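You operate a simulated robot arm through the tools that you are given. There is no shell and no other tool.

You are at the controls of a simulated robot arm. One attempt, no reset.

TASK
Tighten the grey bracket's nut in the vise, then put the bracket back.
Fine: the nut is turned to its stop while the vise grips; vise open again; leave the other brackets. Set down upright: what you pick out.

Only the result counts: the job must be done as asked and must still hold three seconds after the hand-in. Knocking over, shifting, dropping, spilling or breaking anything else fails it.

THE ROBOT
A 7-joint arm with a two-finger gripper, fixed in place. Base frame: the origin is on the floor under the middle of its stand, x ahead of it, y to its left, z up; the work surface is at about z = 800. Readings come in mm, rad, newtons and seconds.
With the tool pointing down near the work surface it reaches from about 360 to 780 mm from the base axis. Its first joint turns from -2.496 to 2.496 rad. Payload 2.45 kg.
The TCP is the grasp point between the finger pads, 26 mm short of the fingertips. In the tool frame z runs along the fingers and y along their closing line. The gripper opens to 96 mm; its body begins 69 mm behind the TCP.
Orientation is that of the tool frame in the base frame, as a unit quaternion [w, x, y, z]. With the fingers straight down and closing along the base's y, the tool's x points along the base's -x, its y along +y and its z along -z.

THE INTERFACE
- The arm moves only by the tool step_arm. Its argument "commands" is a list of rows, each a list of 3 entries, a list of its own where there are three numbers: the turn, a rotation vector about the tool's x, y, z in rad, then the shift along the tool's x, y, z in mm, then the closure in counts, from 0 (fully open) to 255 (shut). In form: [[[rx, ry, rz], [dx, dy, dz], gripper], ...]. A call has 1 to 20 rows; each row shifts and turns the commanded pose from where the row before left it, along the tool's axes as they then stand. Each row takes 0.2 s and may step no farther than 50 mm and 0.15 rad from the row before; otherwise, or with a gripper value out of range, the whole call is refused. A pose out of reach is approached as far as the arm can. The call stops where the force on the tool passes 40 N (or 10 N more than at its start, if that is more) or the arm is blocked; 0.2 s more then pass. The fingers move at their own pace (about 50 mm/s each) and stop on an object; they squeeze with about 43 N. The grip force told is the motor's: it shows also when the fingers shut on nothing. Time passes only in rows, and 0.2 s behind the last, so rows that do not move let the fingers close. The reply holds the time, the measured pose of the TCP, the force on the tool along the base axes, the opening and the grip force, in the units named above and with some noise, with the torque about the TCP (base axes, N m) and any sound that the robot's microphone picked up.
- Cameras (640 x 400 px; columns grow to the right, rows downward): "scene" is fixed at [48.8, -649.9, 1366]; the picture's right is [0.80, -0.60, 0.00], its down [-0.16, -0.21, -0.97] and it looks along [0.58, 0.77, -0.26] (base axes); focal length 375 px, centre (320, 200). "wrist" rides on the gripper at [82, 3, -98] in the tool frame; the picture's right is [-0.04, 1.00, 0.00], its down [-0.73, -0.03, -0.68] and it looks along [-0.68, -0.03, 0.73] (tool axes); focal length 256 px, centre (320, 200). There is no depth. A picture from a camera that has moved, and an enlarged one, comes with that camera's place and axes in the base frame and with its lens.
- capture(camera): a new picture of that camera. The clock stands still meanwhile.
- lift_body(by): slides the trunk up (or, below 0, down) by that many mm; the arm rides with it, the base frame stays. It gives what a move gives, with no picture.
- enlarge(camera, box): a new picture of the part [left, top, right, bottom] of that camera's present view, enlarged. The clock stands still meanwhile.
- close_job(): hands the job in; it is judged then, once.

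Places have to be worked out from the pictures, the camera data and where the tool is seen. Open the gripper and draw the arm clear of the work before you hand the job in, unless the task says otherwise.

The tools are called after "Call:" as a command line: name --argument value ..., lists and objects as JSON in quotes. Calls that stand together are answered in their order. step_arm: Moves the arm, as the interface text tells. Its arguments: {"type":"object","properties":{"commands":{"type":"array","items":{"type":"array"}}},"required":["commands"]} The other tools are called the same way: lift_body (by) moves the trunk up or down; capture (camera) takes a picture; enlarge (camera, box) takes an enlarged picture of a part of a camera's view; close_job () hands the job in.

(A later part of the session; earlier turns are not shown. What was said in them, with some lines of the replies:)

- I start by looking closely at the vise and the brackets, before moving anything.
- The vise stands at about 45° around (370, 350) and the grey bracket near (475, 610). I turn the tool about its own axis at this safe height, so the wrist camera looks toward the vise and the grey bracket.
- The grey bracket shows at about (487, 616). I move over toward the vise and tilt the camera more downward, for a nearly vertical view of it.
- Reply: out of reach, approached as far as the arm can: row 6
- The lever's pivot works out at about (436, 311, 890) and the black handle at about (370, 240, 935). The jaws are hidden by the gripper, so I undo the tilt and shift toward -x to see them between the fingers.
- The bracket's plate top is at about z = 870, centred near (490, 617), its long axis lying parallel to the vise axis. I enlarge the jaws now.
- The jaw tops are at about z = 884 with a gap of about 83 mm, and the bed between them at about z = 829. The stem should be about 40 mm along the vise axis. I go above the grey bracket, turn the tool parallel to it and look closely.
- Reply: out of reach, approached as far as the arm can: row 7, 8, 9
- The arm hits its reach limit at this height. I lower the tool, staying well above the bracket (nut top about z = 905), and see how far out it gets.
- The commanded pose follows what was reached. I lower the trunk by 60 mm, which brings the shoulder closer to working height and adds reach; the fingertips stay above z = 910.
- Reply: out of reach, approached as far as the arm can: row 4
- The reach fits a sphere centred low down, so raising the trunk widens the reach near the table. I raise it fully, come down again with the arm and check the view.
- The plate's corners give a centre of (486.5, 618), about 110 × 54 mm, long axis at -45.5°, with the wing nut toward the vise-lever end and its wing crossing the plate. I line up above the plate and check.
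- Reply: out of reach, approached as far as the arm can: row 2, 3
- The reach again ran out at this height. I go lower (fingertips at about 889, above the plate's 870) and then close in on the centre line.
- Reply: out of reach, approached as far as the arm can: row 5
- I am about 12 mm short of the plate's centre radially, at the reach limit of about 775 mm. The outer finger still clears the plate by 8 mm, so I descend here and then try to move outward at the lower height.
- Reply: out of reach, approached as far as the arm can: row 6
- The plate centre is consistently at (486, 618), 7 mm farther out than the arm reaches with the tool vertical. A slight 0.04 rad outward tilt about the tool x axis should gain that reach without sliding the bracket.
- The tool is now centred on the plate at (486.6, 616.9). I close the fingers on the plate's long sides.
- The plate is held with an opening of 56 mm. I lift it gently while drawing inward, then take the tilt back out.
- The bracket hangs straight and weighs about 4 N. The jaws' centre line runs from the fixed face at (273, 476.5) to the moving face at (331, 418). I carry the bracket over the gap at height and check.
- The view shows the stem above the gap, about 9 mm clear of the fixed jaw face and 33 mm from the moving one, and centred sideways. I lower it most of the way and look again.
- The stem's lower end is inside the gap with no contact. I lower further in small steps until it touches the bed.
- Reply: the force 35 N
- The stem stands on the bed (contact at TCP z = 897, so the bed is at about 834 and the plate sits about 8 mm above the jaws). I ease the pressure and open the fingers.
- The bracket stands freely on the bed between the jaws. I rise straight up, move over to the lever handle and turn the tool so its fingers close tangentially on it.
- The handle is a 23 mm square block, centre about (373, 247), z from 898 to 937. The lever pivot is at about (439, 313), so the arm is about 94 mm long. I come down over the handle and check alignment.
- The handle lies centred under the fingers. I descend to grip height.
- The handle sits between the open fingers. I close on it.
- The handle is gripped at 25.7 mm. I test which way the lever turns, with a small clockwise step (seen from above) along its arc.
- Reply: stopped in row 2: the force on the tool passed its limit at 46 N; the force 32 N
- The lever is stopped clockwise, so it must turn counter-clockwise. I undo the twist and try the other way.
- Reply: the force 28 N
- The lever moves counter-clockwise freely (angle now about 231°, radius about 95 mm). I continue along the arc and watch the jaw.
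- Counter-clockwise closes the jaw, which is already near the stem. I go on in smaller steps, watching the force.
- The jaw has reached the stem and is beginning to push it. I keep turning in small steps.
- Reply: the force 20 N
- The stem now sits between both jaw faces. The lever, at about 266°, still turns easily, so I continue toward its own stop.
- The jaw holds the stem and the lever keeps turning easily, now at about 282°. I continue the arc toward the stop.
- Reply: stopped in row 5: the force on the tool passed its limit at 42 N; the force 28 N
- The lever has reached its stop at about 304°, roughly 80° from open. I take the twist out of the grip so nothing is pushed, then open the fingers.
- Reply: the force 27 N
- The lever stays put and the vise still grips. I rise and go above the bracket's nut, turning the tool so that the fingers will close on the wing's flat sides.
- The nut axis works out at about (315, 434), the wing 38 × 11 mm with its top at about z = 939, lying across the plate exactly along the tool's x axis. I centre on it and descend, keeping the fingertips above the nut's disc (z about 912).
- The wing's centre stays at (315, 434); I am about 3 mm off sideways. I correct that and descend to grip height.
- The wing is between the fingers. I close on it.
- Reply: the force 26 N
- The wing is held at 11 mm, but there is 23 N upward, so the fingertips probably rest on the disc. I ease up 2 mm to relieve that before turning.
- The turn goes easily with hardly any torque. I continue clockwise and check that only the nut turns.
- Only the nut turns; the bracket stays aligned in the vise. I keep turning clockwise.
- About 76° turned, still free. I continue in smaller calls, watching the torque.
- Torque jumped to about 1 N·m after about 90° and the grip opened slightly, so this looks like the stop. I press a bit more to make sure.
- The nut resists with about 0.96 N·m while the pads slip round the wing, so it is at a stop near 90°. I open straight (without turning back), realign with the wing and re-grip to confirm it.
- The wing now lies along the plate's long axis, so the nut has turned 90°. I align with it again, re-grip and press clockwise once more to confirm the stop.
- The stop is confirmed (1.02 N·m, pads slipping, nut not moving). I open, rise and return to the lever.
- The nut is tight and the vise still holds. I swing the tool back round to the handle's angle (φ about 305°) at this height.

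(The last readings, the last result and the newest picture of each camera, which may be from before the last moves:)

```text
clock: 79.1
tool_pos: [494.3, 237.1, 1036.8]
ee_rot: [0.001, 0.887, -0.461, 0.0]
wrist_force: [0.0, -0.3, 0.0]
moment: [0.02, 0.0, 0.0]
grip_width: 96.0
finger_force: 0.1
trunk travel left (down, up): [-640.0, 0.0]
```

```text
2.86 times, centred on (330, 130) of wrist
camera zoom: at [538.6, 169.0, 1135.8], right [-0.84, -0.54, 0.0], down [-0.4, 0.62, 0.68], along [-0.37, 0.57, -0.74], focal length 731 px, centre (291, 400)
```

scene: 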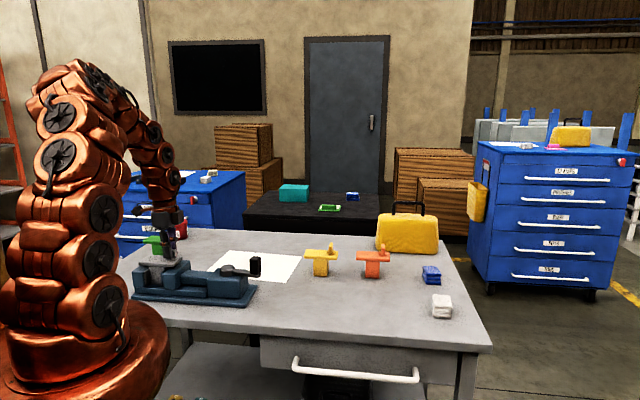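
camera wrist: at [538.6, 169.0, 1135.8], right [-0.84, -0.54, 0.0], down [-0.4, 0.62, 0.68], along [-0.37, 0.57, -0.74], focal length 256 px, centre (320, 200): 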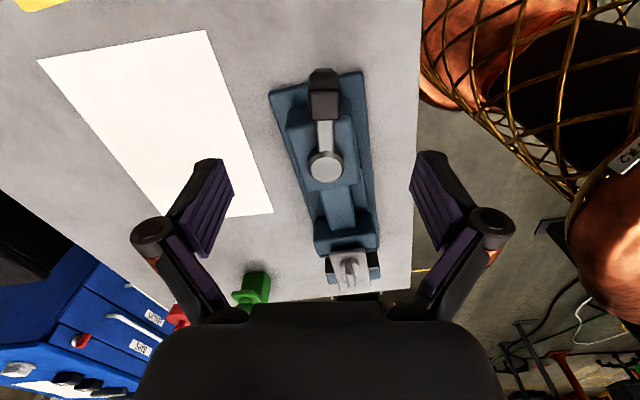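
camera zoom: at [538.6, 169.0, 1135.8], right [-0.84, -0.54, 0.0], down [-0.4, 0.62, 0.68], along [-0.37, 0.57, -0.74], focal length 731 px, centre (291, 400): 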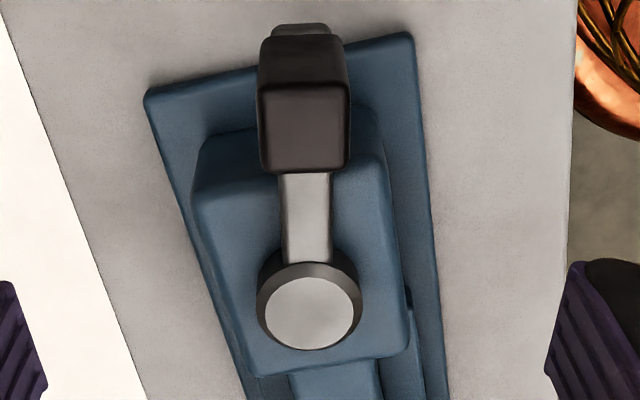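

The handle is at (491, 237). I shift 3 mm to centre on it and descend to grip height.

Call:
step_arm --commands '[[[0, 0, 0], [-0.9, 2.8, 0], 0], [[0, 0, 0], [0, 0, 30], 0], [[0, 0, 0], [0, 0, 30], 0], [[0, 0, 0], [0, 0, 30], 0], [[0, 0, 0], [0, 0, 27], 0], [[0, 0, 0], [0, 0, 0], 0]]'

Call:
capture --camera "wrist"

```text
clock: 80.5
tool_pos: [490.3, 235.1, 921.1]
ee_rot: [0.0, 0.887, -0.462, 0.001]
wrist_force: [-0.3, 0.1, -0.5]
moment: [-0.01, -0.04, 0.01]
grip_width: 96.0
finger_force: 0.0
trunk travel left (down, up): [-640.0, 0.0]
```

```text
taken
camera wrist: at [534.2, 167.7, 1019.3], right [-0.84, -0.54, 0.0], down [-0.4, 0.62, 0.68], along [-0.37, 0.57, -0.74], focal length 256 px, centre (320, 200)
```

wrist: 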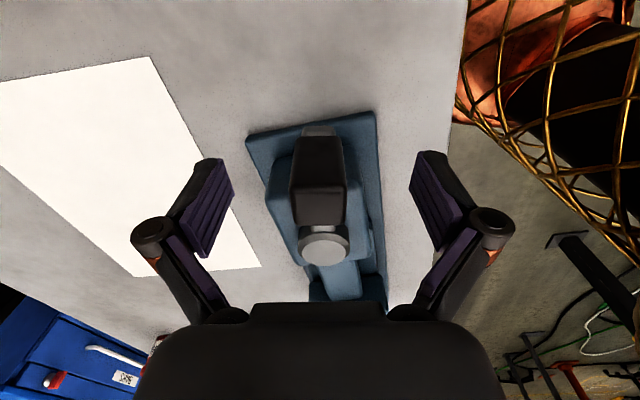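

Call:
step_arm --commands '[[[0, 0, 0], [0, 0, 2], 150], [[0, 0, 0], [0, 0, 0], 170], [[0, 0, 0], [0, 0, 0], 190], [[0, 0, 0], [0, 0, 0], 255], [[0, 0, 0], [0, 0, 0], 255], [[0, 0, 0], [0, 0, 0], 255]]'

Call:
step_arm --commands '[[[0, 0, 0.06], [0, 5.6, 0], 255], [[0, 0, 0.06], [0, 5.6, 0], 255], [[0, 0, 0.06], [0, 5.6, 0], 255], [[0, 0, 0.06], [0, 5.6, 0], 255], [[0, 0, 0], [0, 0, 0], 255]]'

Call:
enlarge --camera "scene" --box '[120, 210, 280, 310]'

```text
clock: 81.9
tool_pos: [491.7, 236.5, 918.1]
ee_rot: [0.0, 0.887, -0.461, 0.001]
wrist_force: [0.5, 0.1, 0.9]
moment: [0.0, 0.02, -0.03]
grip_width: 25.9
finger_force: 41.5
trunk travel left (down, up): [-640.0, 0.0]
```

```text
clock: 83.1
tool_pos: [471.3, 224.7, 918.2]
ee_rot: [-0.001, 0.824, -0.566, 0.002]
wrist_force: [1.5, 1.5, 14.9]
moment: [-0.55, -0.29, -0.1]
grip_width: 25.7
finger_force: 45.2
trunk travel left (down, up): [-640.0, 0.0]
```

```text
4.00 times, centred on (200, 260) of scene
camera zoom: at [48.8, -649.9, 1366.0], right [0.8, -0.6, 0.0], down [-0.16, -0.21, -0.97], along [0.58, 0.77, -0.26], focal length 1499 px, centre (800, -40)
```

zoom: 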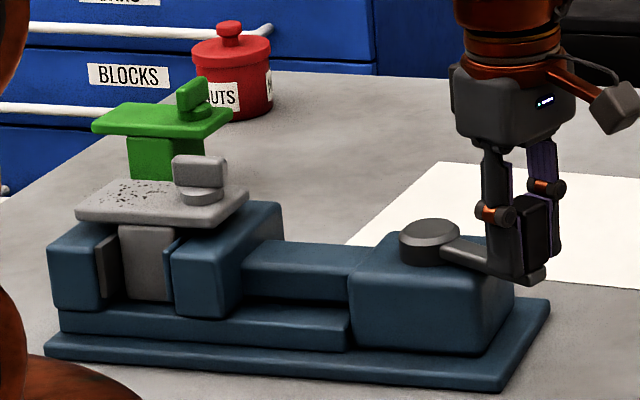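

The lever turns back smoothly (now about 290°). I continue clockwise along the arc.

Call:
step_arm --commands '[[[0, 0, 0.06], [0, 5.6, -0.5], 255], [[0, 0, 0.06], [0, 5.6, -0.3], 255], [[0, 0, 0.06], [0, 5.6, 0], 255], [[0, 0, 0.06], [0, 5.6, 0], 255], [[0, 0, 0], [0, 0, 0], 255]]'

Call:
step_arm --commands '[[[0, 0, 0.06], [0, 5.6, 0], 255], [[0, 0, 0.06], [0, 5.6, 0], 255], [[0, 0, 0.06], [0, 5.6, 0], 255], [[0, 0, 0.06], [0, 5.6, 0], 255], [[0, 0, 0], [0, 0, 0], 255]]'

Call:
enlarge --camera "scene" --box '[120, 210, 280, 310]'

```text
clock: 84.3
tool_pos: [449.3, 219.9, 918.5]
ee_rot: [0.002, 0.751, -0.66, 0.001]
wrist_force: [5.5, 13.8, -0.1]
moment: [1.19, -0.06, -0.66]
grip_width: 25.4
finger_force: 45.3
trunk travel left (down, up): [-640.0, 0.0]
```

```text
clock: 85.5
tool_pos: [427.8, 218.5, 918.5]
ee_rot: [-0.001, -0.667, 0.745, -0.001]
wrist_force: [7.9, 20.1, -0.2]
moment: [1.41, -0.27, -0.56]
grip_width: 25.7
finger_force: 44.9
trunk travel left (down, up): [-640.0, 0.0]
```

```text
4.00 times, centred on (200, 260) of scene
camera zoom: at [48.8, -649.9, 1366.0], right [0.8, -0.6, 0.0], down [-0.16, -0.21, -0.97], along [0.58, 0.77, -0.26], focal length 1499 px, centre (800, -40)
```

zoom: 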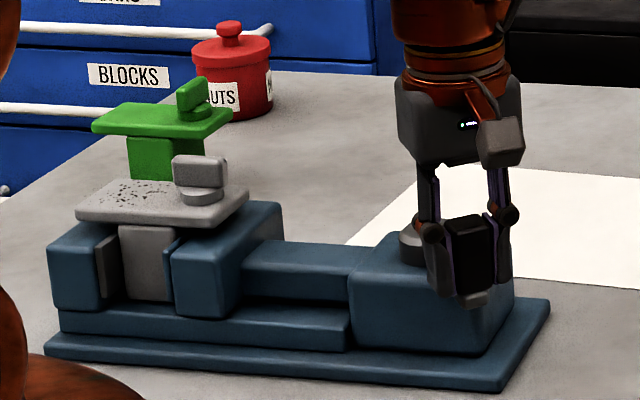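

The lever is at about 263°. The path runs a little wide (20 N toward the pivot), so I add a small inward correction and go on.

Call:
step_arm --commands '[[[0, 0, 0.06], [-0.8, 5.6, 0], 255], [[0, 0, 0.06], [-0.5, 5.6, 0], 255], [[0, 0, 0.06], [-0.4, 5.6, 0], 255], [[0, 0, 0.06], [-0.3, 5.6, 0], 255], [[0, 0, 0], [0, 0, 0], 255]]'

Call:
step_arm --commands '[[[0, 0, 0.06], [-0.3, 5.6, 0], 255], [[0, 0, 0.06], [-0.3, 5.6, 0], 255], [[0, 0, 0.06], [-0.3, 5.6, 0], 255], [[0, 0, 0.06], [-0.3, 5.6, 0], 255], [[0, 0, 0], [0, 0, 0], 255]]'

Call:
enlarge --camera "scene" --box '[120, 210, 280, 310]'

```text
clock: 86.7
tool_pos: [406.2, 225.0, 917.9]
ee_rot: [0.0, -0.573, 0.82, -0.002]
wrist_force: [8.4, 10.6, 20.9]
moment: [-0.6, 0.08, -0.43]
grip_width: 25.6
finger_force: 44.4
trunk travel left (down, up): [-640.0, 0.0]
```

```text
clock: 87.9
tool_pos: [386.6, 234.9, 917.3]
ee_rot: [0.003, -0.47, 0.883, -0.001]
wrist_force: [15.3, 10.3, 33.0]
moment: [0.36, -0.54, -0.63]
grip_width: 25.6
finger_force: 44.9
trunk travel left (down, up): [-640.0, 0.0]
```

```text
4.00 times, centred on (200, 260) of scene
camera zoom: at [48.8, -649.9, 1366.0], right [0.8, -0.6, 0.0], down [-0.16, -0.21, -0.97], along [0.58, 0.77, -0.26], focal length 1499 px, centre (800, -40)
```

zoom: 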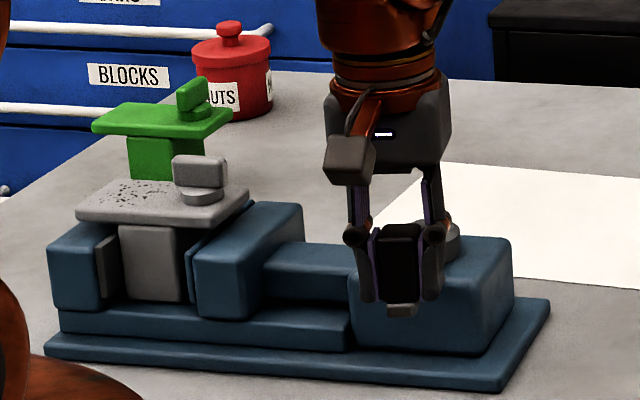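

The jaw is opening and the bracket stands still. I ease off the vertical load and finish the last 11° to the open stop.

Call:
step_arm --commands '[[[0, 0, 0], [-0.5, 0, -1.2], 255], [[0, 0, 0], [0, 0, 0], 255]]'

Call:
step_arm --commands '[[[0, 0, 0.05], [-0.2, 4.7, 0], 255], [[0, 0, 0.05], [-0.2, 4.7, 0], 255], [[0, 0, 0.05], [-0.2, 4.7, 0], 255], [[0, 0, 0.04], [-0.2, 3.6, 0], 255], [[0, 0, 0], [0, 0, 0], 255]]'

Call:
enlarge --camera "scene" --box '[120, 210, 280, 310]'

```text
clock: 88.5
tool_pos: [384.9, 235.4, 917.0]
ee_rot: [-0.002, -0.471, 0.882, -0.002]
wrist_force: [16.2, 4.2, 1.6]
moment: [0.97, -1.16, -1.02]
grip_width: 25.8
finger_force: 44.9
trunk travel left (down, up): [-640.0, 0.0]
```

```text
clock: 89.8
tool_pos: [372.4, 245.5, 917.0]
ee_rot: [-0.002, -0.384, 0.923, -0.001]
wrist_force: [10.5, -1.2, -22.9]
moment: [0.69, -1.04, -0.44]
grip_width: 25.8
finger_force: 44.4
trunk travel left (down, up): [-640.0, 0.0]
stopped in row 5: the force on the tool passed its limit at 40 N (the readings are from after the stop); the commanded pose is now the measured one
```

```text
4.00 times, centred on (200, 260) of scene
camera zoom: at [48.8, -649.9, 1366.0], right [0.8, -0.6, 0.0], down [-0.16, -0.21, -0.97], along [0.58, 0.77, -0.26], focal length 1499 px, centre (800, -40)
```

zoom: 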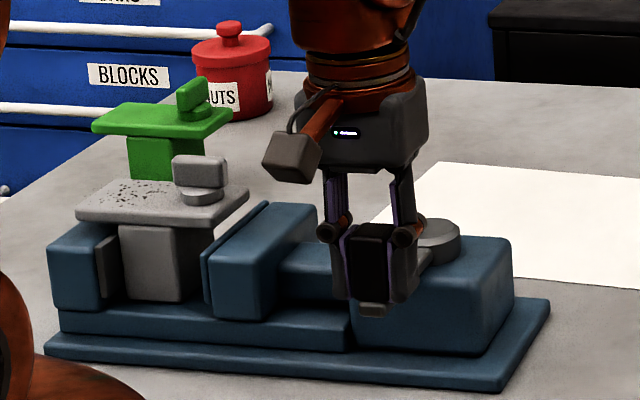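

The lever is back at its open stop (about 225°), the jaw fully back and the bracket standing. I release the handle and rise.

Call:
step_arm --commands '[[[0, 0, 0], [0, 0, 0], 190], [[0, 0, 0], [0, 0, 0], 150], [[0, 0, 0], [0, 0, 0], 100], [[0, 0, 0], [0, 0, 0], 50], [[0, 0, 0], [0, 0, 0], 0], [[0, 0, 0], [0, 0, -20], 0], [[0, 0, 0], [0, 0, -30], 0], [[0, 0, 0], [0, 0, -30], 0], [[0, 0, 0], [0, 0, -35], 0], [[0, 0, 0], [0, 0, 0], 0]]'

Call:
capture --camera "scene"

Call:
capture --camera "wrist"

```text
clock: 92.0
tool_pos: [372.3, 245.4, 1033.9]
ee_rot: [-0.001, -0.385, 0.923, -0.002]
wrist_force: [0.5, 0.6, -0.2]
moment: [0.05, -0.02, -0.01]
grip_width: 95.7
finger_force: 0.0
trunk travel left (down, up): [-640.0, 0.0]
```

```text
taken
```

scene: 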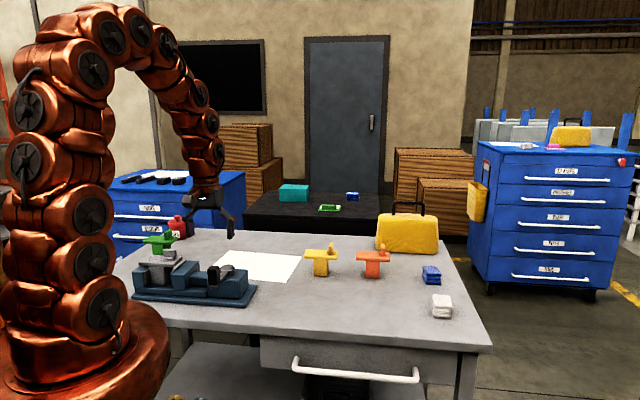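

```text
taken
camera wrist: at [313.3, 191.4, 1132.7], right [-0.68, 0.73, 0.0], down [0.54, 0.5, 0.68], along [0.5, 0.46, -0.74], focal length 256 px, centre (320, 200)
```

wrist: 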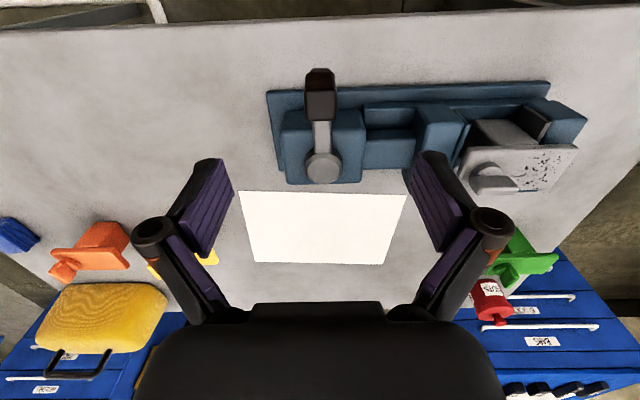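

Everything else stands where it was. I turn the tool parallel to the bracket again and go above it to pick it up.

Call:
step_arm --commands '[[[-0.003, -0.003, 0], [0, 0, 0], 0], [[0, 0, -0.1299], [0, 0, 0], 0], [[0, 0, -0.1299], [0, 0, 0], 0], [[0, 0, -0.1299], [0, 0, 0], 0], [[0, 0, -0.1299], [0, 0, 0], 0], [[0, 0, -0.1299], [0, 0, 0], 0], [[0, 0, -0.1299], [0, 0, 0], 0], [[0, 0, -0.1299], [0, 0, 0], 0], [[0, 0, -0.1299], [0, 0, 0], 0], [[0, 0, -0.1299], [0, 0, 0], 0], [[0, 0, -0.1299], [0, 0, 0], 0], [[0, 0, -0.1299], [0, 0, 0], 0], [[0, 0, -0.1299], [0, 0, 0], 0]]'

Call:
step_arm --commands '[[[0, 0, 0], [-34.45, -15.27, 0], 0], [[0, 0, 0], [-34.45, -15.27, 0], 0], [[0, 0, 0], [-34.45, -15.27, 0], 0], [[0, 0, 0], [-34.45, -15.27, 0], 0], [[0, 0, 0], [-34.45, -15.27, 0], 0], [[0, 0, 0], [-34.45, -15.27, 0], 0], [[0, 0, 0], [0, 0, 0], 0]]'

Call:
capture --camera "wrist"

Call:
enlarge --camera "wrist" --box '[240, 40, 400, 220]'

```text
clock: 94.8
tool_pos: [371.7, 246.3, 1033.7]
ee_rot: [0.0, 0.923, -0.385, 0.0]
wrist_force: [-0.3, -0.8, 0.6]
moment: [0.03, -0.02, -0.01]
grip_width: 96.2
finger_force: 0.0
trunk travel left (down, up): [-640.0, 0.0]
```

```text
clock: 96.3
tool_pos: [290.4, 457.8, 1035.2]
ee_rot: [-0.001, 0.922, -0.386, -0.002]
wrist_force: [0.0, -0.8, -0.3]
moment: [-0.02, 0.01, -0.02]
grip_width: 96.1
finger_force: 0.1
trunk travel left (down, up): [-640.0, 0.0]
```

```text
taken
camera wrist: at [345.2, 398.4, 1133.3], right [-0.74, -0.67, 0.0], down [-0.49, 0.54, 0.68], along [-0.46, 0.5, -0.73], focal length 256 px, centre (320, 200)
```

wrist: 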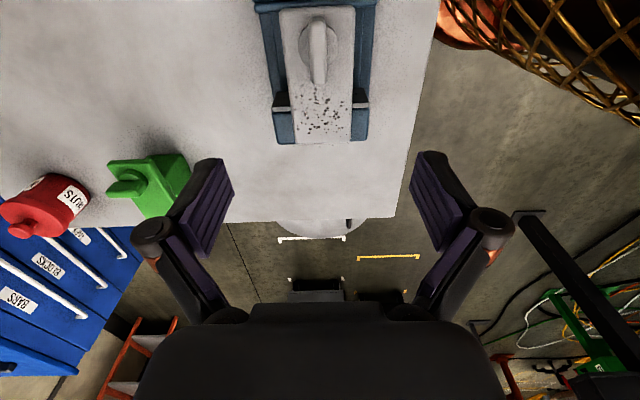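

```text
2.22 times, centred on (320, 130) of wrist
camera zoom: at [345.2, 398.4, 1133.3], right [-0.74, -0.67, 0.0], down [-0.49, 0.54, 0.68], along [-0.46, 0.5, -0.73], focal length 569 px, centre (320, 356)
```

zoom: 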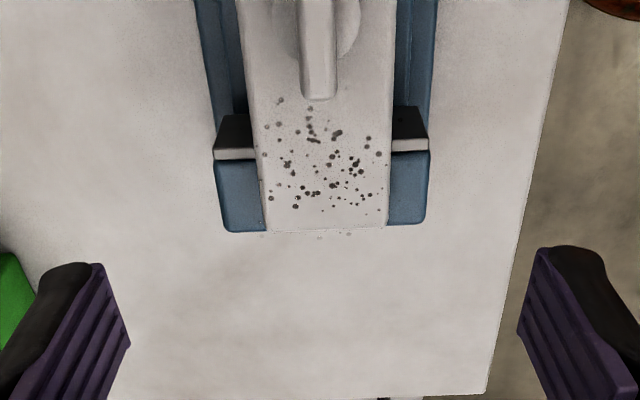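

The plate's centre is still at (292, 457.5). I centre on it and descend in stages.

Call:
step_arm --commands '[[[0, 0, 0], [3, -0.9, 0], 0], [[0, 0, 0], [0, 0, 40], 0], [[0, 0, 0], [0, 0, 35], 0], [[0, 0, 0], [0, 0, 20], 0], [[0, 0, 0], [0, 0, 0], 0]]'

Call:
capture --camera "wrist"

```text
clock: 97.5
tool_pos: [294.3, 456.5, 938.7]
ee_rot: [0.001, 0.923, -0.386, -0.001]
wrist_force: [0.5, 0.1, 0.3]
moment: [0.02, 0.0, 0.0]
grip_width: 96.1
finger_force: 0.1
trunk travel left (down, up): [-640.0, 0.0]
```

```text
taken
camera wrist: at [349.1, 397.6, 1037.2], right [-0.74, -0.67, 0.0], down [-0.49, 0.54, 0.68], along [-0.46, 0.5, -0.73], focal length 256 px, centre (320, 200)
```

wrist: 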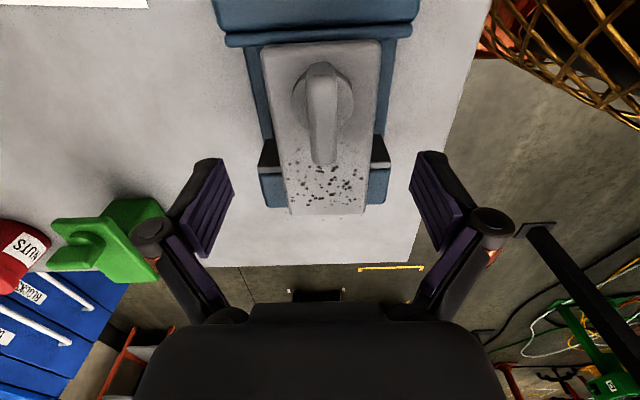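

Call:
step_arm --commands '[[[0, 0, 0], [0, 2.5, 0], 0], [[0, 0, 0], [0, 0, 20], 0], [[0, 0, 0], [0, 0, 22], 0], [[0, 0, 0], [0, 0, 0], 0]]'

Call:
capture --camera "wrist"

Call:
enlarge --camera "scene" --box '[120, 210, 220, 300]'

```text
clock: 98.5
tool_pos: [291.5, 456.7, 896.7]
ee_rot: [0.0, 0.923, -0.386, 0.0]
wrist_force: [-0.3, -0.3, 0.3]
moment: [0.01, 0.0, 0.0]
grip_width: 96.2
finger_force: 0.1
trunk travel left (down, up): [-640.0, 0.0]
```

```text
taken
camera wrist: at [347.5, 395.9, 994.5], right [-0.74, -0.67, 0.0], down [-0.49, 0.54, 0.68], along [-0.46, 0.5, -0.73], focal length 256 px, centre (320, 200)
```

wrist: 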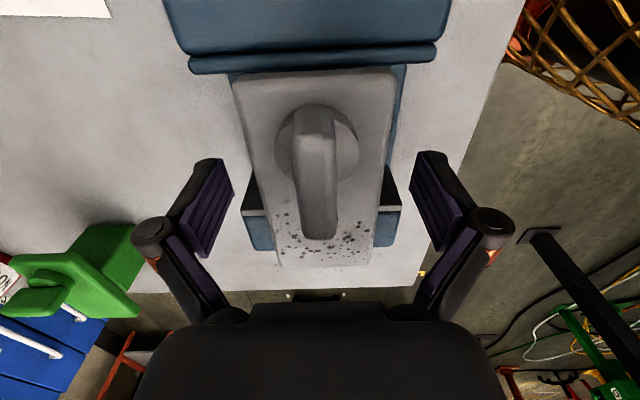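

```text
4.44 times, centred on (170, 255) of scene
camera zoom: at [48.8, -649.9, 1366.0], right [0.8, -0.6, 0.0], down [-0.16, -0.21, -0.97], along [0.58, 0.77, -0.26], focal length 1665 px, centre (987, -44)
```

zoom: 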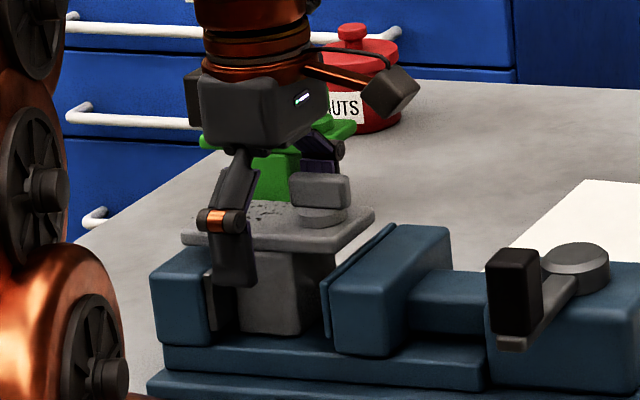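

The plate sits between the fingers just as at the first grip. I close on it.

Call:
step_arm --commands '[[[0, 0, 0], [0, 0, 0], 90], [[0, 0, 0], [0, 0, 0], 90], [[0, 0, 0], [0, 0, 0], 110], [[0, 0, 0], [0, 0, 0], 130], [[0, 0, 0], [0, 0, 0], 255], [[0, 0, 0], [0, 0, 0], 255], [[0, 0, 0], [0, 0, 0], 255]]'

Call:
capture --camera "wrist"

```text
clock: 100.2
tool_pos: [292.7, 454.8, 896.0]
ee_rot: [0.0, 0.922, -0.386, -0.002]
wrist_force: [-1.1, -2.5, 1.9]
moment: [-0.09, 0.02, 0.07]
grip_width: 55.3
finger_force: 43.0
trunk travel left (down, up): [-640.0, 0.0]
```

```text
taken
camera wrist: at [347.5, 395.7, 994.8], right [-0.74, -0.67, 0.0], down [-0.49, 0.54, 0.68], along [-0.46, 0.5, -0.73], focal length 256 px, centre (320, 200)
```

wrist: 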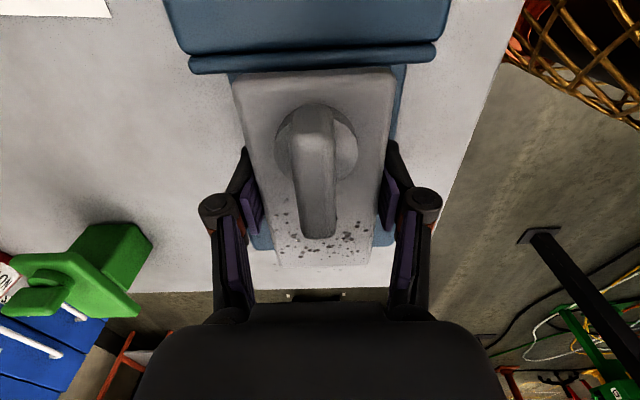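

The grip matches the first one (plate in the same place between the pads). I lift it straight out of the vise.

Call:
step_arm --commands '[[[0, 0, 0], [0, 0, -8], 255], [[0, 0, 0], [0, 0, -15], 255], [[0, 0, 0], [0, 0, -20], 255], [[0, 0, 0], [0, 0, -25], 255], [[0, 0, 0], [0, 0, -22], 255], [[0, 0, 0], [0, 0, 0], 255]]'

Call:
enlarge --camera "scene" --box '[110, 200, 250, 310]'

```text
clock: 101.5
tool_pos: [292.4, 455.7, 986.0]
ee_rot: [0.002, 0.922, -0.387, -0.001]
wrist_force: [-0.9, 0.0, -3.1]
moment: [0.05, 0.0, 0.01]
grip_width: 55.3
finger_force: 43.0
trunk travel left (down, up): [-640.0, 0.0]
```

```text
3.64 times, centred on (180, 255) of scene
camera zoom: at [48.8, -649.9, 1366.0], right [0.8, -0.6, 0.0], down [-0.16, -0.21, -0.97], along [0.58, 0.77, -0.26], focal length 1362 px, centre (829, 0)
```

zoom: 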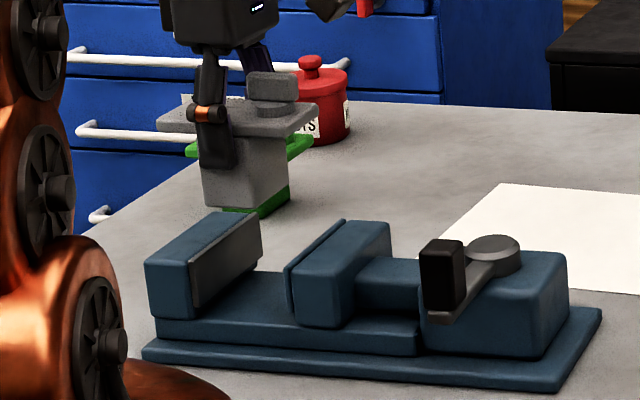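

The bracket is clear of the vise, which stays open. I carry it back out toward its old place.

Call:
step_arm --commands '[[[0, 0, 0], [2.4, -23.75, 0], 255], [[0, 0, 0], [2.4, -23.75, 0], 255], [[0, 0, 0], [2.4, -23.75, 0], 255], [[0, 0, 0], [2.4, -23.75, 0], 255], [[0, 0, 0], [2.4, -23.75, 0], 255], [[0, 0, 0], [2.4, -23.75, 0], 255], [[0, 0, 0], [2.4, -23.75, 0], 255], [[0, 0, 0], [2.4, -23.75, 0], 255], [[0, 0, 0], [2.2, -23.75, 0], 255], [[0, 0, 0], [0, 0, 20], 255], [[0, 0, 0], [0, 0, 0], 255]]'

Call:
capture --camera "wrist"

```text
clock: 104.0
tool_pos: [458.7, 589.5, 965.2]
ee_rot: [0.001, 0.922, -0.386, -0.002]
wrist_force: [0.7, 0.0, -2.5]
moment: [0.02, 0.03, -0.03]
grip_width: 55.3
finger_force: 42.5
trunk travel left (down, up): [-640.0, 0.0]
```

```text
taken
camera wrist: at [514.4, 529.8, 1063.4], right [-0.74, -0.67, 0.0], down [-0.49, 0.54, 0.68], along [-0.46, 0.5, -0.73], focal length 256 px, centre (320, 200)
```

wrist: 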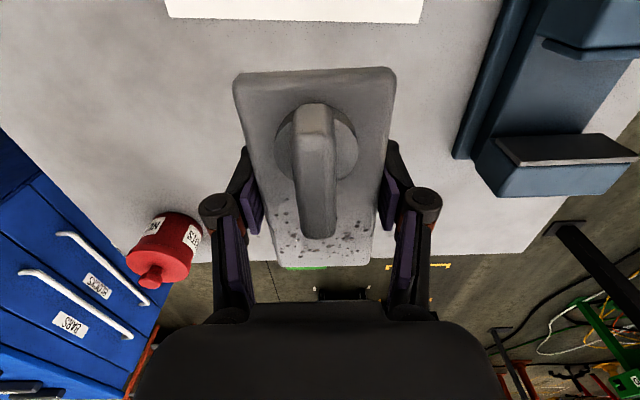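

The view matches the one just after the first lift. I reverse that path: tilt 0.04 rad outward, then down and out, stopping about 10 mm above the table.

Call:
step_arm --commands '[[[0.04, 0, 0], [0, 0, 0], 255], [[0, 0, 0], [0, -10, 20], 255], [[0, 0, 0], [0, -10, 20], 255], [[0, 0, 0], [0, -8, 20], 255], [[0, 0, 0], [0, -5, 20], 255], [[0, 0, 0], [0, -2, 13], 255], [[0, 0, 0], [0, 0, 0], 255]]'

Call:
capture --camera "wrist"

Call:
enlarge --camera "scene" --box '[140, 190, 260, 270]'

```text
clock: 105.5
tool_pos: [486.9, 618.1, 874.4]
ee_rot: [-0.018, 0.922, -0.386, 0.007]
wrist_force: [0.1, 0.7, -2.6]
moment: [0.0, 0.02, 0.04]
grip_width: 55.2
finger_force: 42.6
trunk travel left (down, up): [-640.0, 0.0]
```

```text
taken
camera wrist: at [538.8, 554.8, 972.1], right [-0.74, -0.67, -0.04], down [-0.51, 0.52, 0.68], along [-0.44, 0.52, -0.73], focal length 256 px, centre (320, 200)
```

wrist: 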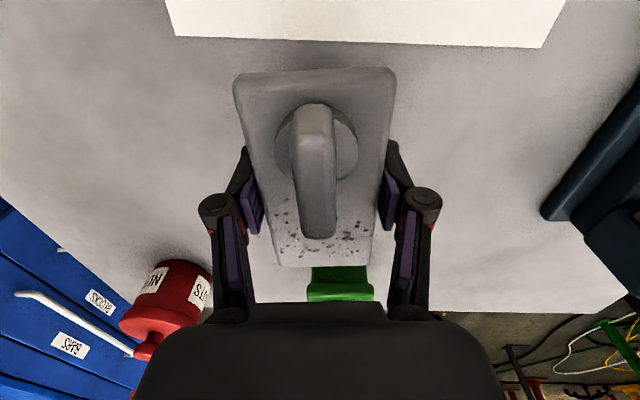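

```text
5.00 times, centred on (200, 230) of scene
camera zoom: at [48.8, -649.9, 1366.0], right [0.8, -0.6, 0.0], down [-0.16, -0.21, -0.97], along [0.58, 0.77, -0.26], focal length 1873 px, centre (920, 50)
```

zoom: 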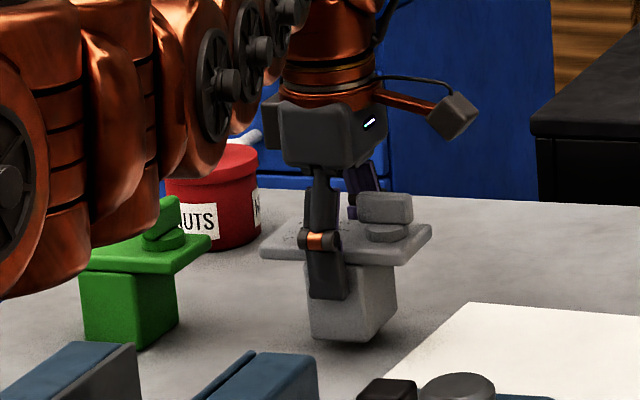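

The bracket is over its old spot (TCP (487, 618)), about 10 mm up. I lower in small steps until it touches.

Call:
step_arm --commands '[[[0, 0, 0], [0, 0.2, 4], 255], [[0, 0, 0], [0, 0.2, 3], 255], [[0, 0, 0], [0, 0, 0], 255]]'

Call:
step_arm --commands '[[[0, 0, 0], [0, 0, 1.5], 255], [[0, 0, 0], [0, 0, 0], 255]]'

Call:
step_arm --commands '[[[0, 0, 0], [0, 0, 1], 255], [[0, 0, 0], [0, 0, 0], 255]]'

```text
clock: 106.3
tool_pos: [486.9, 617.8, 866.3]
ee_rot: [-0.018, 0.923, -0.385, 0.007]
wrist_force: [0.2, 0.1, -3.2]
moment: [-0.01, -0.01, -0.02]
grip_width: 55.6
finger_force: 44.0
trunk travel left (down, up): [-640.0, 0.0]
```

```text
clock: 107.0
tool_pos: [488.1, 617.9, 866.2]
ee_rot: [-0.018, 0.922, -0.386, 0.007]
wrist_force: [0.4, 0.1, -3.7]
moment: [0.02, 0.06, 0.02]
grip_width: 55.9
finger_force: 42.7
trunk travel left (down, up): [-640.0, 0.0]
```

```text
clock: 107.5
tool_pos: [486.6, 619.6, 864.8]
ee_rot: [-0.018, 0.923, -0.385, 0.007]
wrist_force: [-0.5, 0.4, -3.6]
moment: [-0.02, 0.0, -0.02]
grip_width: 55.4
finger_force: 43.0
trunk travel left (down, up): [-640.0, 0.0]
```

Call:
step_arm --commands '[[[0, 0, 0], [0, 0, 1], 255], [[0, 0, 0], [0, 0, 0], 255]]'

Call:
step_arm --commands '[[[0, 0, 0], [0, 0, 1], 255], [[0, 0, 0], [0, 0, 0], 255]]'

```text
clock: 108.2
tool_pos: [488.9, 616.0, 863.0]
ee_rot: [-0.017, 0.922, -0.386, 0.006]
wrist_force: [-0.1, 0.8, -2.7]
moment: [-0.03, 0.0, -0.04]
grip_width: 55.7
finger_force: 42.7
trunk travel left (down, up): [-640.0, 0.0]
```

```text
clock: 108.8
tool_pos: [486.6, 617.3, 863.3]
ee_rot: [-0.018, 0.922, -0.386, 0.007]
wrist_force: [0.2, -0.5, -2.5]
moment: [0.0, 0.03, 0.01]
grip_width: 55.5
finger_force: 42.7
trunk travel left (down, up): [-640.0, 0.0]
```

No contact yet; I go on millimetre by millimetre.

Call:
step_arm --commands '[[[0, 0, 0], [0, 0, 1], 255], [[0, 0, 0], [0, 0, 0], 255]]'

Call:
step_arm --commands '[[[0, 0, 0], [0, 0, 0.8], 255], [[0, 0, 0], [0, 0, 0], 255]]'

```text
clock: 109.3
tool_pos: [487.6, 616.0, 863.0]
ee_rot: [-0.019, 0.922, -0.386, 0.006]
wrist_force: [-2.0, 0.7, 1.4]
moment: [0.01, 0.21, -0.03]
grip_width: 55.4
finger_force: 42.9
trunk travel left (down, up): [-640.0, 0.0]
```

```text
clock: 110.0
tool_pos: [486.9, 617.6, 861.7]
ee_rot: [-0.018, 0.922, -0.386, 0.007]
wrist_force: [-3.1, -1.7, 8.6]
moment: [-0.33, 0.4, 0.01]
grip_width: 55.6
finger_force: 42.9
trunk travel left (down, up): [-640.0, 0.0]
```

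Contact (8.6 N) at TCP z = 862, the same height as at pick-up. I open the fingers gently.

Call:
step_arm --commands '[[[0, 0, 0], [0, 0, 0], 104], [[0, 0, 0], [0, 0, 0], 98], [[0, 0, 0], [0, 0, 0], 90], [[0, 0, 0], [0, 0, 0], 70], [[0, 0, 0], [0, 0, 0], 40], [[0, 0, 0], [0, 0, 0], 10], [[0, 0, 0], [0, 0, 0], 0]]'

Call:
capture --camera "wrist"

Call:
enlarge --camera "scene" --box '[140, 190, 260, 270]'

```text
clock: 111.5
tool_pos: [488.4, 618.2, 861.5]
ee_rot: [-0.018, 0.923, -0.385, 0.007]
wrist_force: [0.0, -0.2, -0.4]
moment: [-0.01, 0.04, 0.0]
grip_width: 96.2
finger_force: 0.0
trunk travel left (down, up): [-640.0, 0.0]
```

```text
taken
camera wrist: at [539.8, 555.0, 959.6], right [-0.74, -0.67, -0.04], down [-0.51, 0.52, 0.68], along [-0.44, 0.52, -0.73], focal length 256 px, centre (320, 200)
```

wrist: 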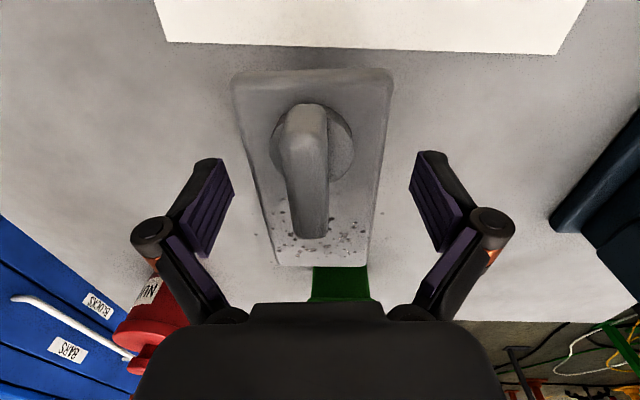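

```text
5.00 times, centred on (200, 230) of scene
camera zoom: at [48.8, -649.9, 1366.0], right [0.8, -0.6, 0.0], down [-0.16, -0.21, -0.97], along [0.58, 0.77, -0.26], focal length 1873 px, centre (920, 50)
```

zoom: 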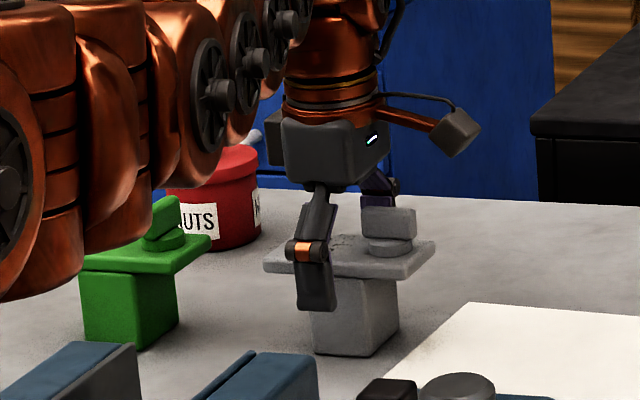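

The bracket stands upright exactly where it was in the first pictures. I withdraw upward along the same path as before, with the fingers open.

Call:
step_arm --commands '[[[0, 0, 0], [0, 0.3, -10], 0], [[0, 0, 0], [0, 1, -15], 0], [[0, 0, 0], [0, 3, -20], 0], [[0, 0, 0], [0, 8, -20], 0], [[0, 0, 0], [0, 10, -20], 0], [[0, 0, 0], [0, 12, -20], 0], [[-0.04, 0, 0], [0, 0, 0], 0], [[0, 0, 0], [0, 20, -20], 0], [[0, 0, 0], [0, 25, -20], 0], [[0, 0, 0], [0, 30, -10], 0], [[0, 0, 0], [0, 30, 0], 0], [[0, 0, 0], [0, 0, 0], 0]]'

Call:
capture --camera "wrist"

Call:
capture --camera "scene"

Call:
enlarge --camera "scene" --box '[120, 210, 280, 310]'

```text
clock: 114.2
tool_pos: [384.9, 516.0, 1014.9]
ee_rot: [0.001, 0.922, -0.387, 0.0]
wrist_force: [-0.4, 0.0, -0.4]
moment: [0.03, 0.0, 0.01]
grip_width: 96.0
finger_force: 0.1
trunk travel left (down, up): [-640.0, 0.0]
```

```text
taken
camera wrist: at [439.5, 456.3, 1113.4], right [-0.74, -0.67, 0.0], down [-0.49, 0.54, 0.68], along [-0.46, 0.5, -0.73], focal length 256 px, centre (320, 200)
```

wrist: 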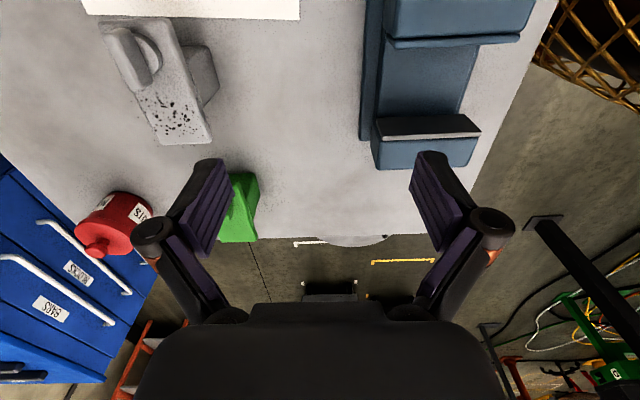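

```text
taken
```

scene: 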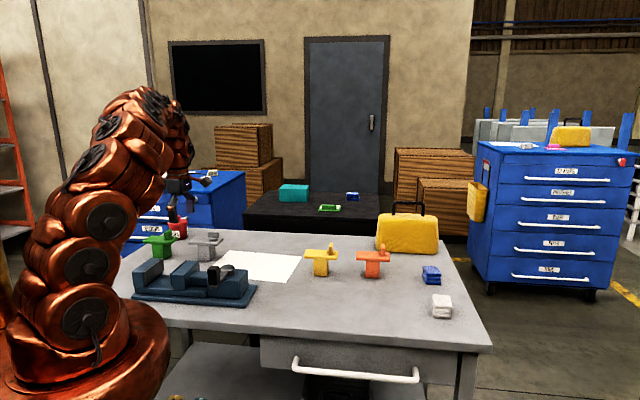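

```text
4.00 times, centred on (200, 260) of scene
camera zoom: at [48.8, -649.9, 1366.0], right [0.8, -0.6, 0.0], down [-0.16, -0.21, -0.97], along [0.58, 0.77, -0.26], focal length 1499 px, centre (800, -40)
```

zoom: 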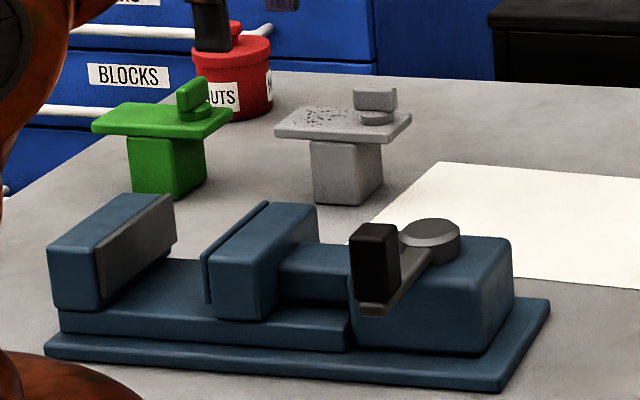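

Everything matches the first pictures: bracket upright at its old spot with the wing turned 90°, vise and lever open, other brackets untouched. I draw the arm up and clear of the work.

Call:
step_arm --commands '[[[0, 0, 0], [0, 0, -40], 0], [[0, 0, 0], [0, 0, -40], 0], [[0, 0, 0], [36.8, 14, 0], 0], [[0, 0, 0], [36.8, 14, 0], 0], [[0, 0, 0], [36.8, 14, 0], 0], [[0, 0, 0], [36.8, 14, 0], 0], [[0, 0, 0], [36.8, 14, 0], 0], [[0, 0, 0], [36.8, 14, 0], 0], [[0, 0, 0], [0, 0, -30], 0], [[0, 0, 0], [0, 0, 0], 0]]'

Call:
capture --camera "scene"

Call:
enlarge --camera "scene" --box '[280, 210, 440, 310]'

```text
clock: 116.3
tool_pos: [479.2, 298.3, 1123.3]
ee_rot: [0.0, 0.922, -0.386, -0.001]
wrist_force: [-0.3, 0.3, -0.2]
moment: [0.01, -0.02, 0.01]
grip_width: 96.0
finger_force: 0.1
trunk travel left (down, up): [-640.0, 0.0]
```

```text
taken
```

scene: 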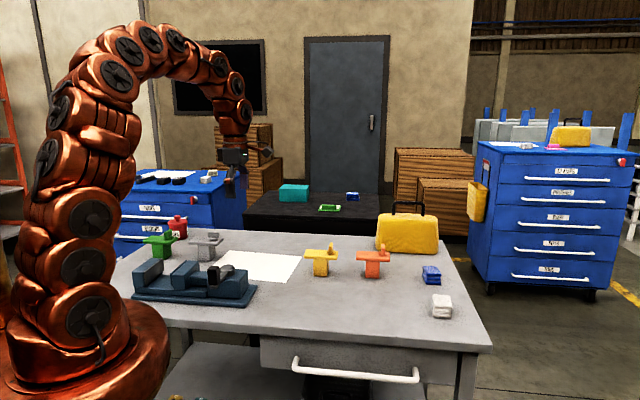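

```text
4.00 times, centred on (360, 260) of scene
camera zoom: at [48.8, -649.9, 1366.0], right [0.8, -0.6, 0.0], down [-0.16, -0.21, -0.97], along [0.58, 0.77, -0.26], focal length 1499 px, centre (160, -40)
```

zoom: 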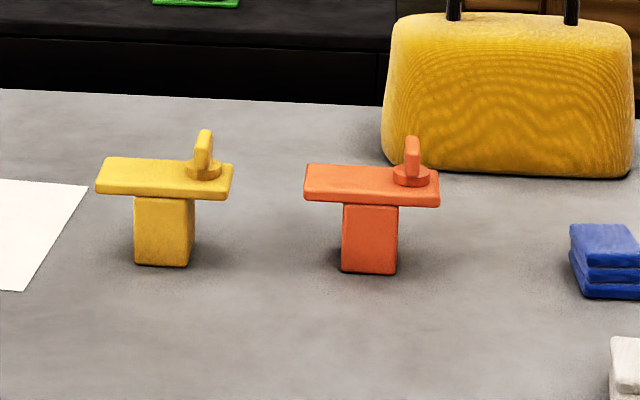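

The nut is turned to its stop, the vise is open, and the bracket is back upright at its place. The other brackets have not moved and the arm is clear with the gripper open, so I hand in the job.

Call:
close_job

```text
The job is handed in.
```

I tightened the grey bracket's nut to its stop in the vise and put the bracket back upright where it started. The job is handed in; the hand-in gave no result back.

- **Nut:** with the vise closed on the bracket's stem, I turned the nut 90° clockwise until it stopped. I then gripped it again and pressed harder. It didn't move, even at about 1 N·m.
- **Vise:** it is open again, with the lever back at its open stop and the jaw fully withdrawn.
- **Bracket:** it stands within about 2 mm of its original spot, going by the before and after camera views.
- **Everything else:** the green, yellow and orange brackets and the other items on the table look unmoved. The gripper is open and the arm is clear of the work.

The bracket stood about 7 mm beyond the arm's straight-down reach. I tilted the tool slightly outward to pick it up and to set it down.
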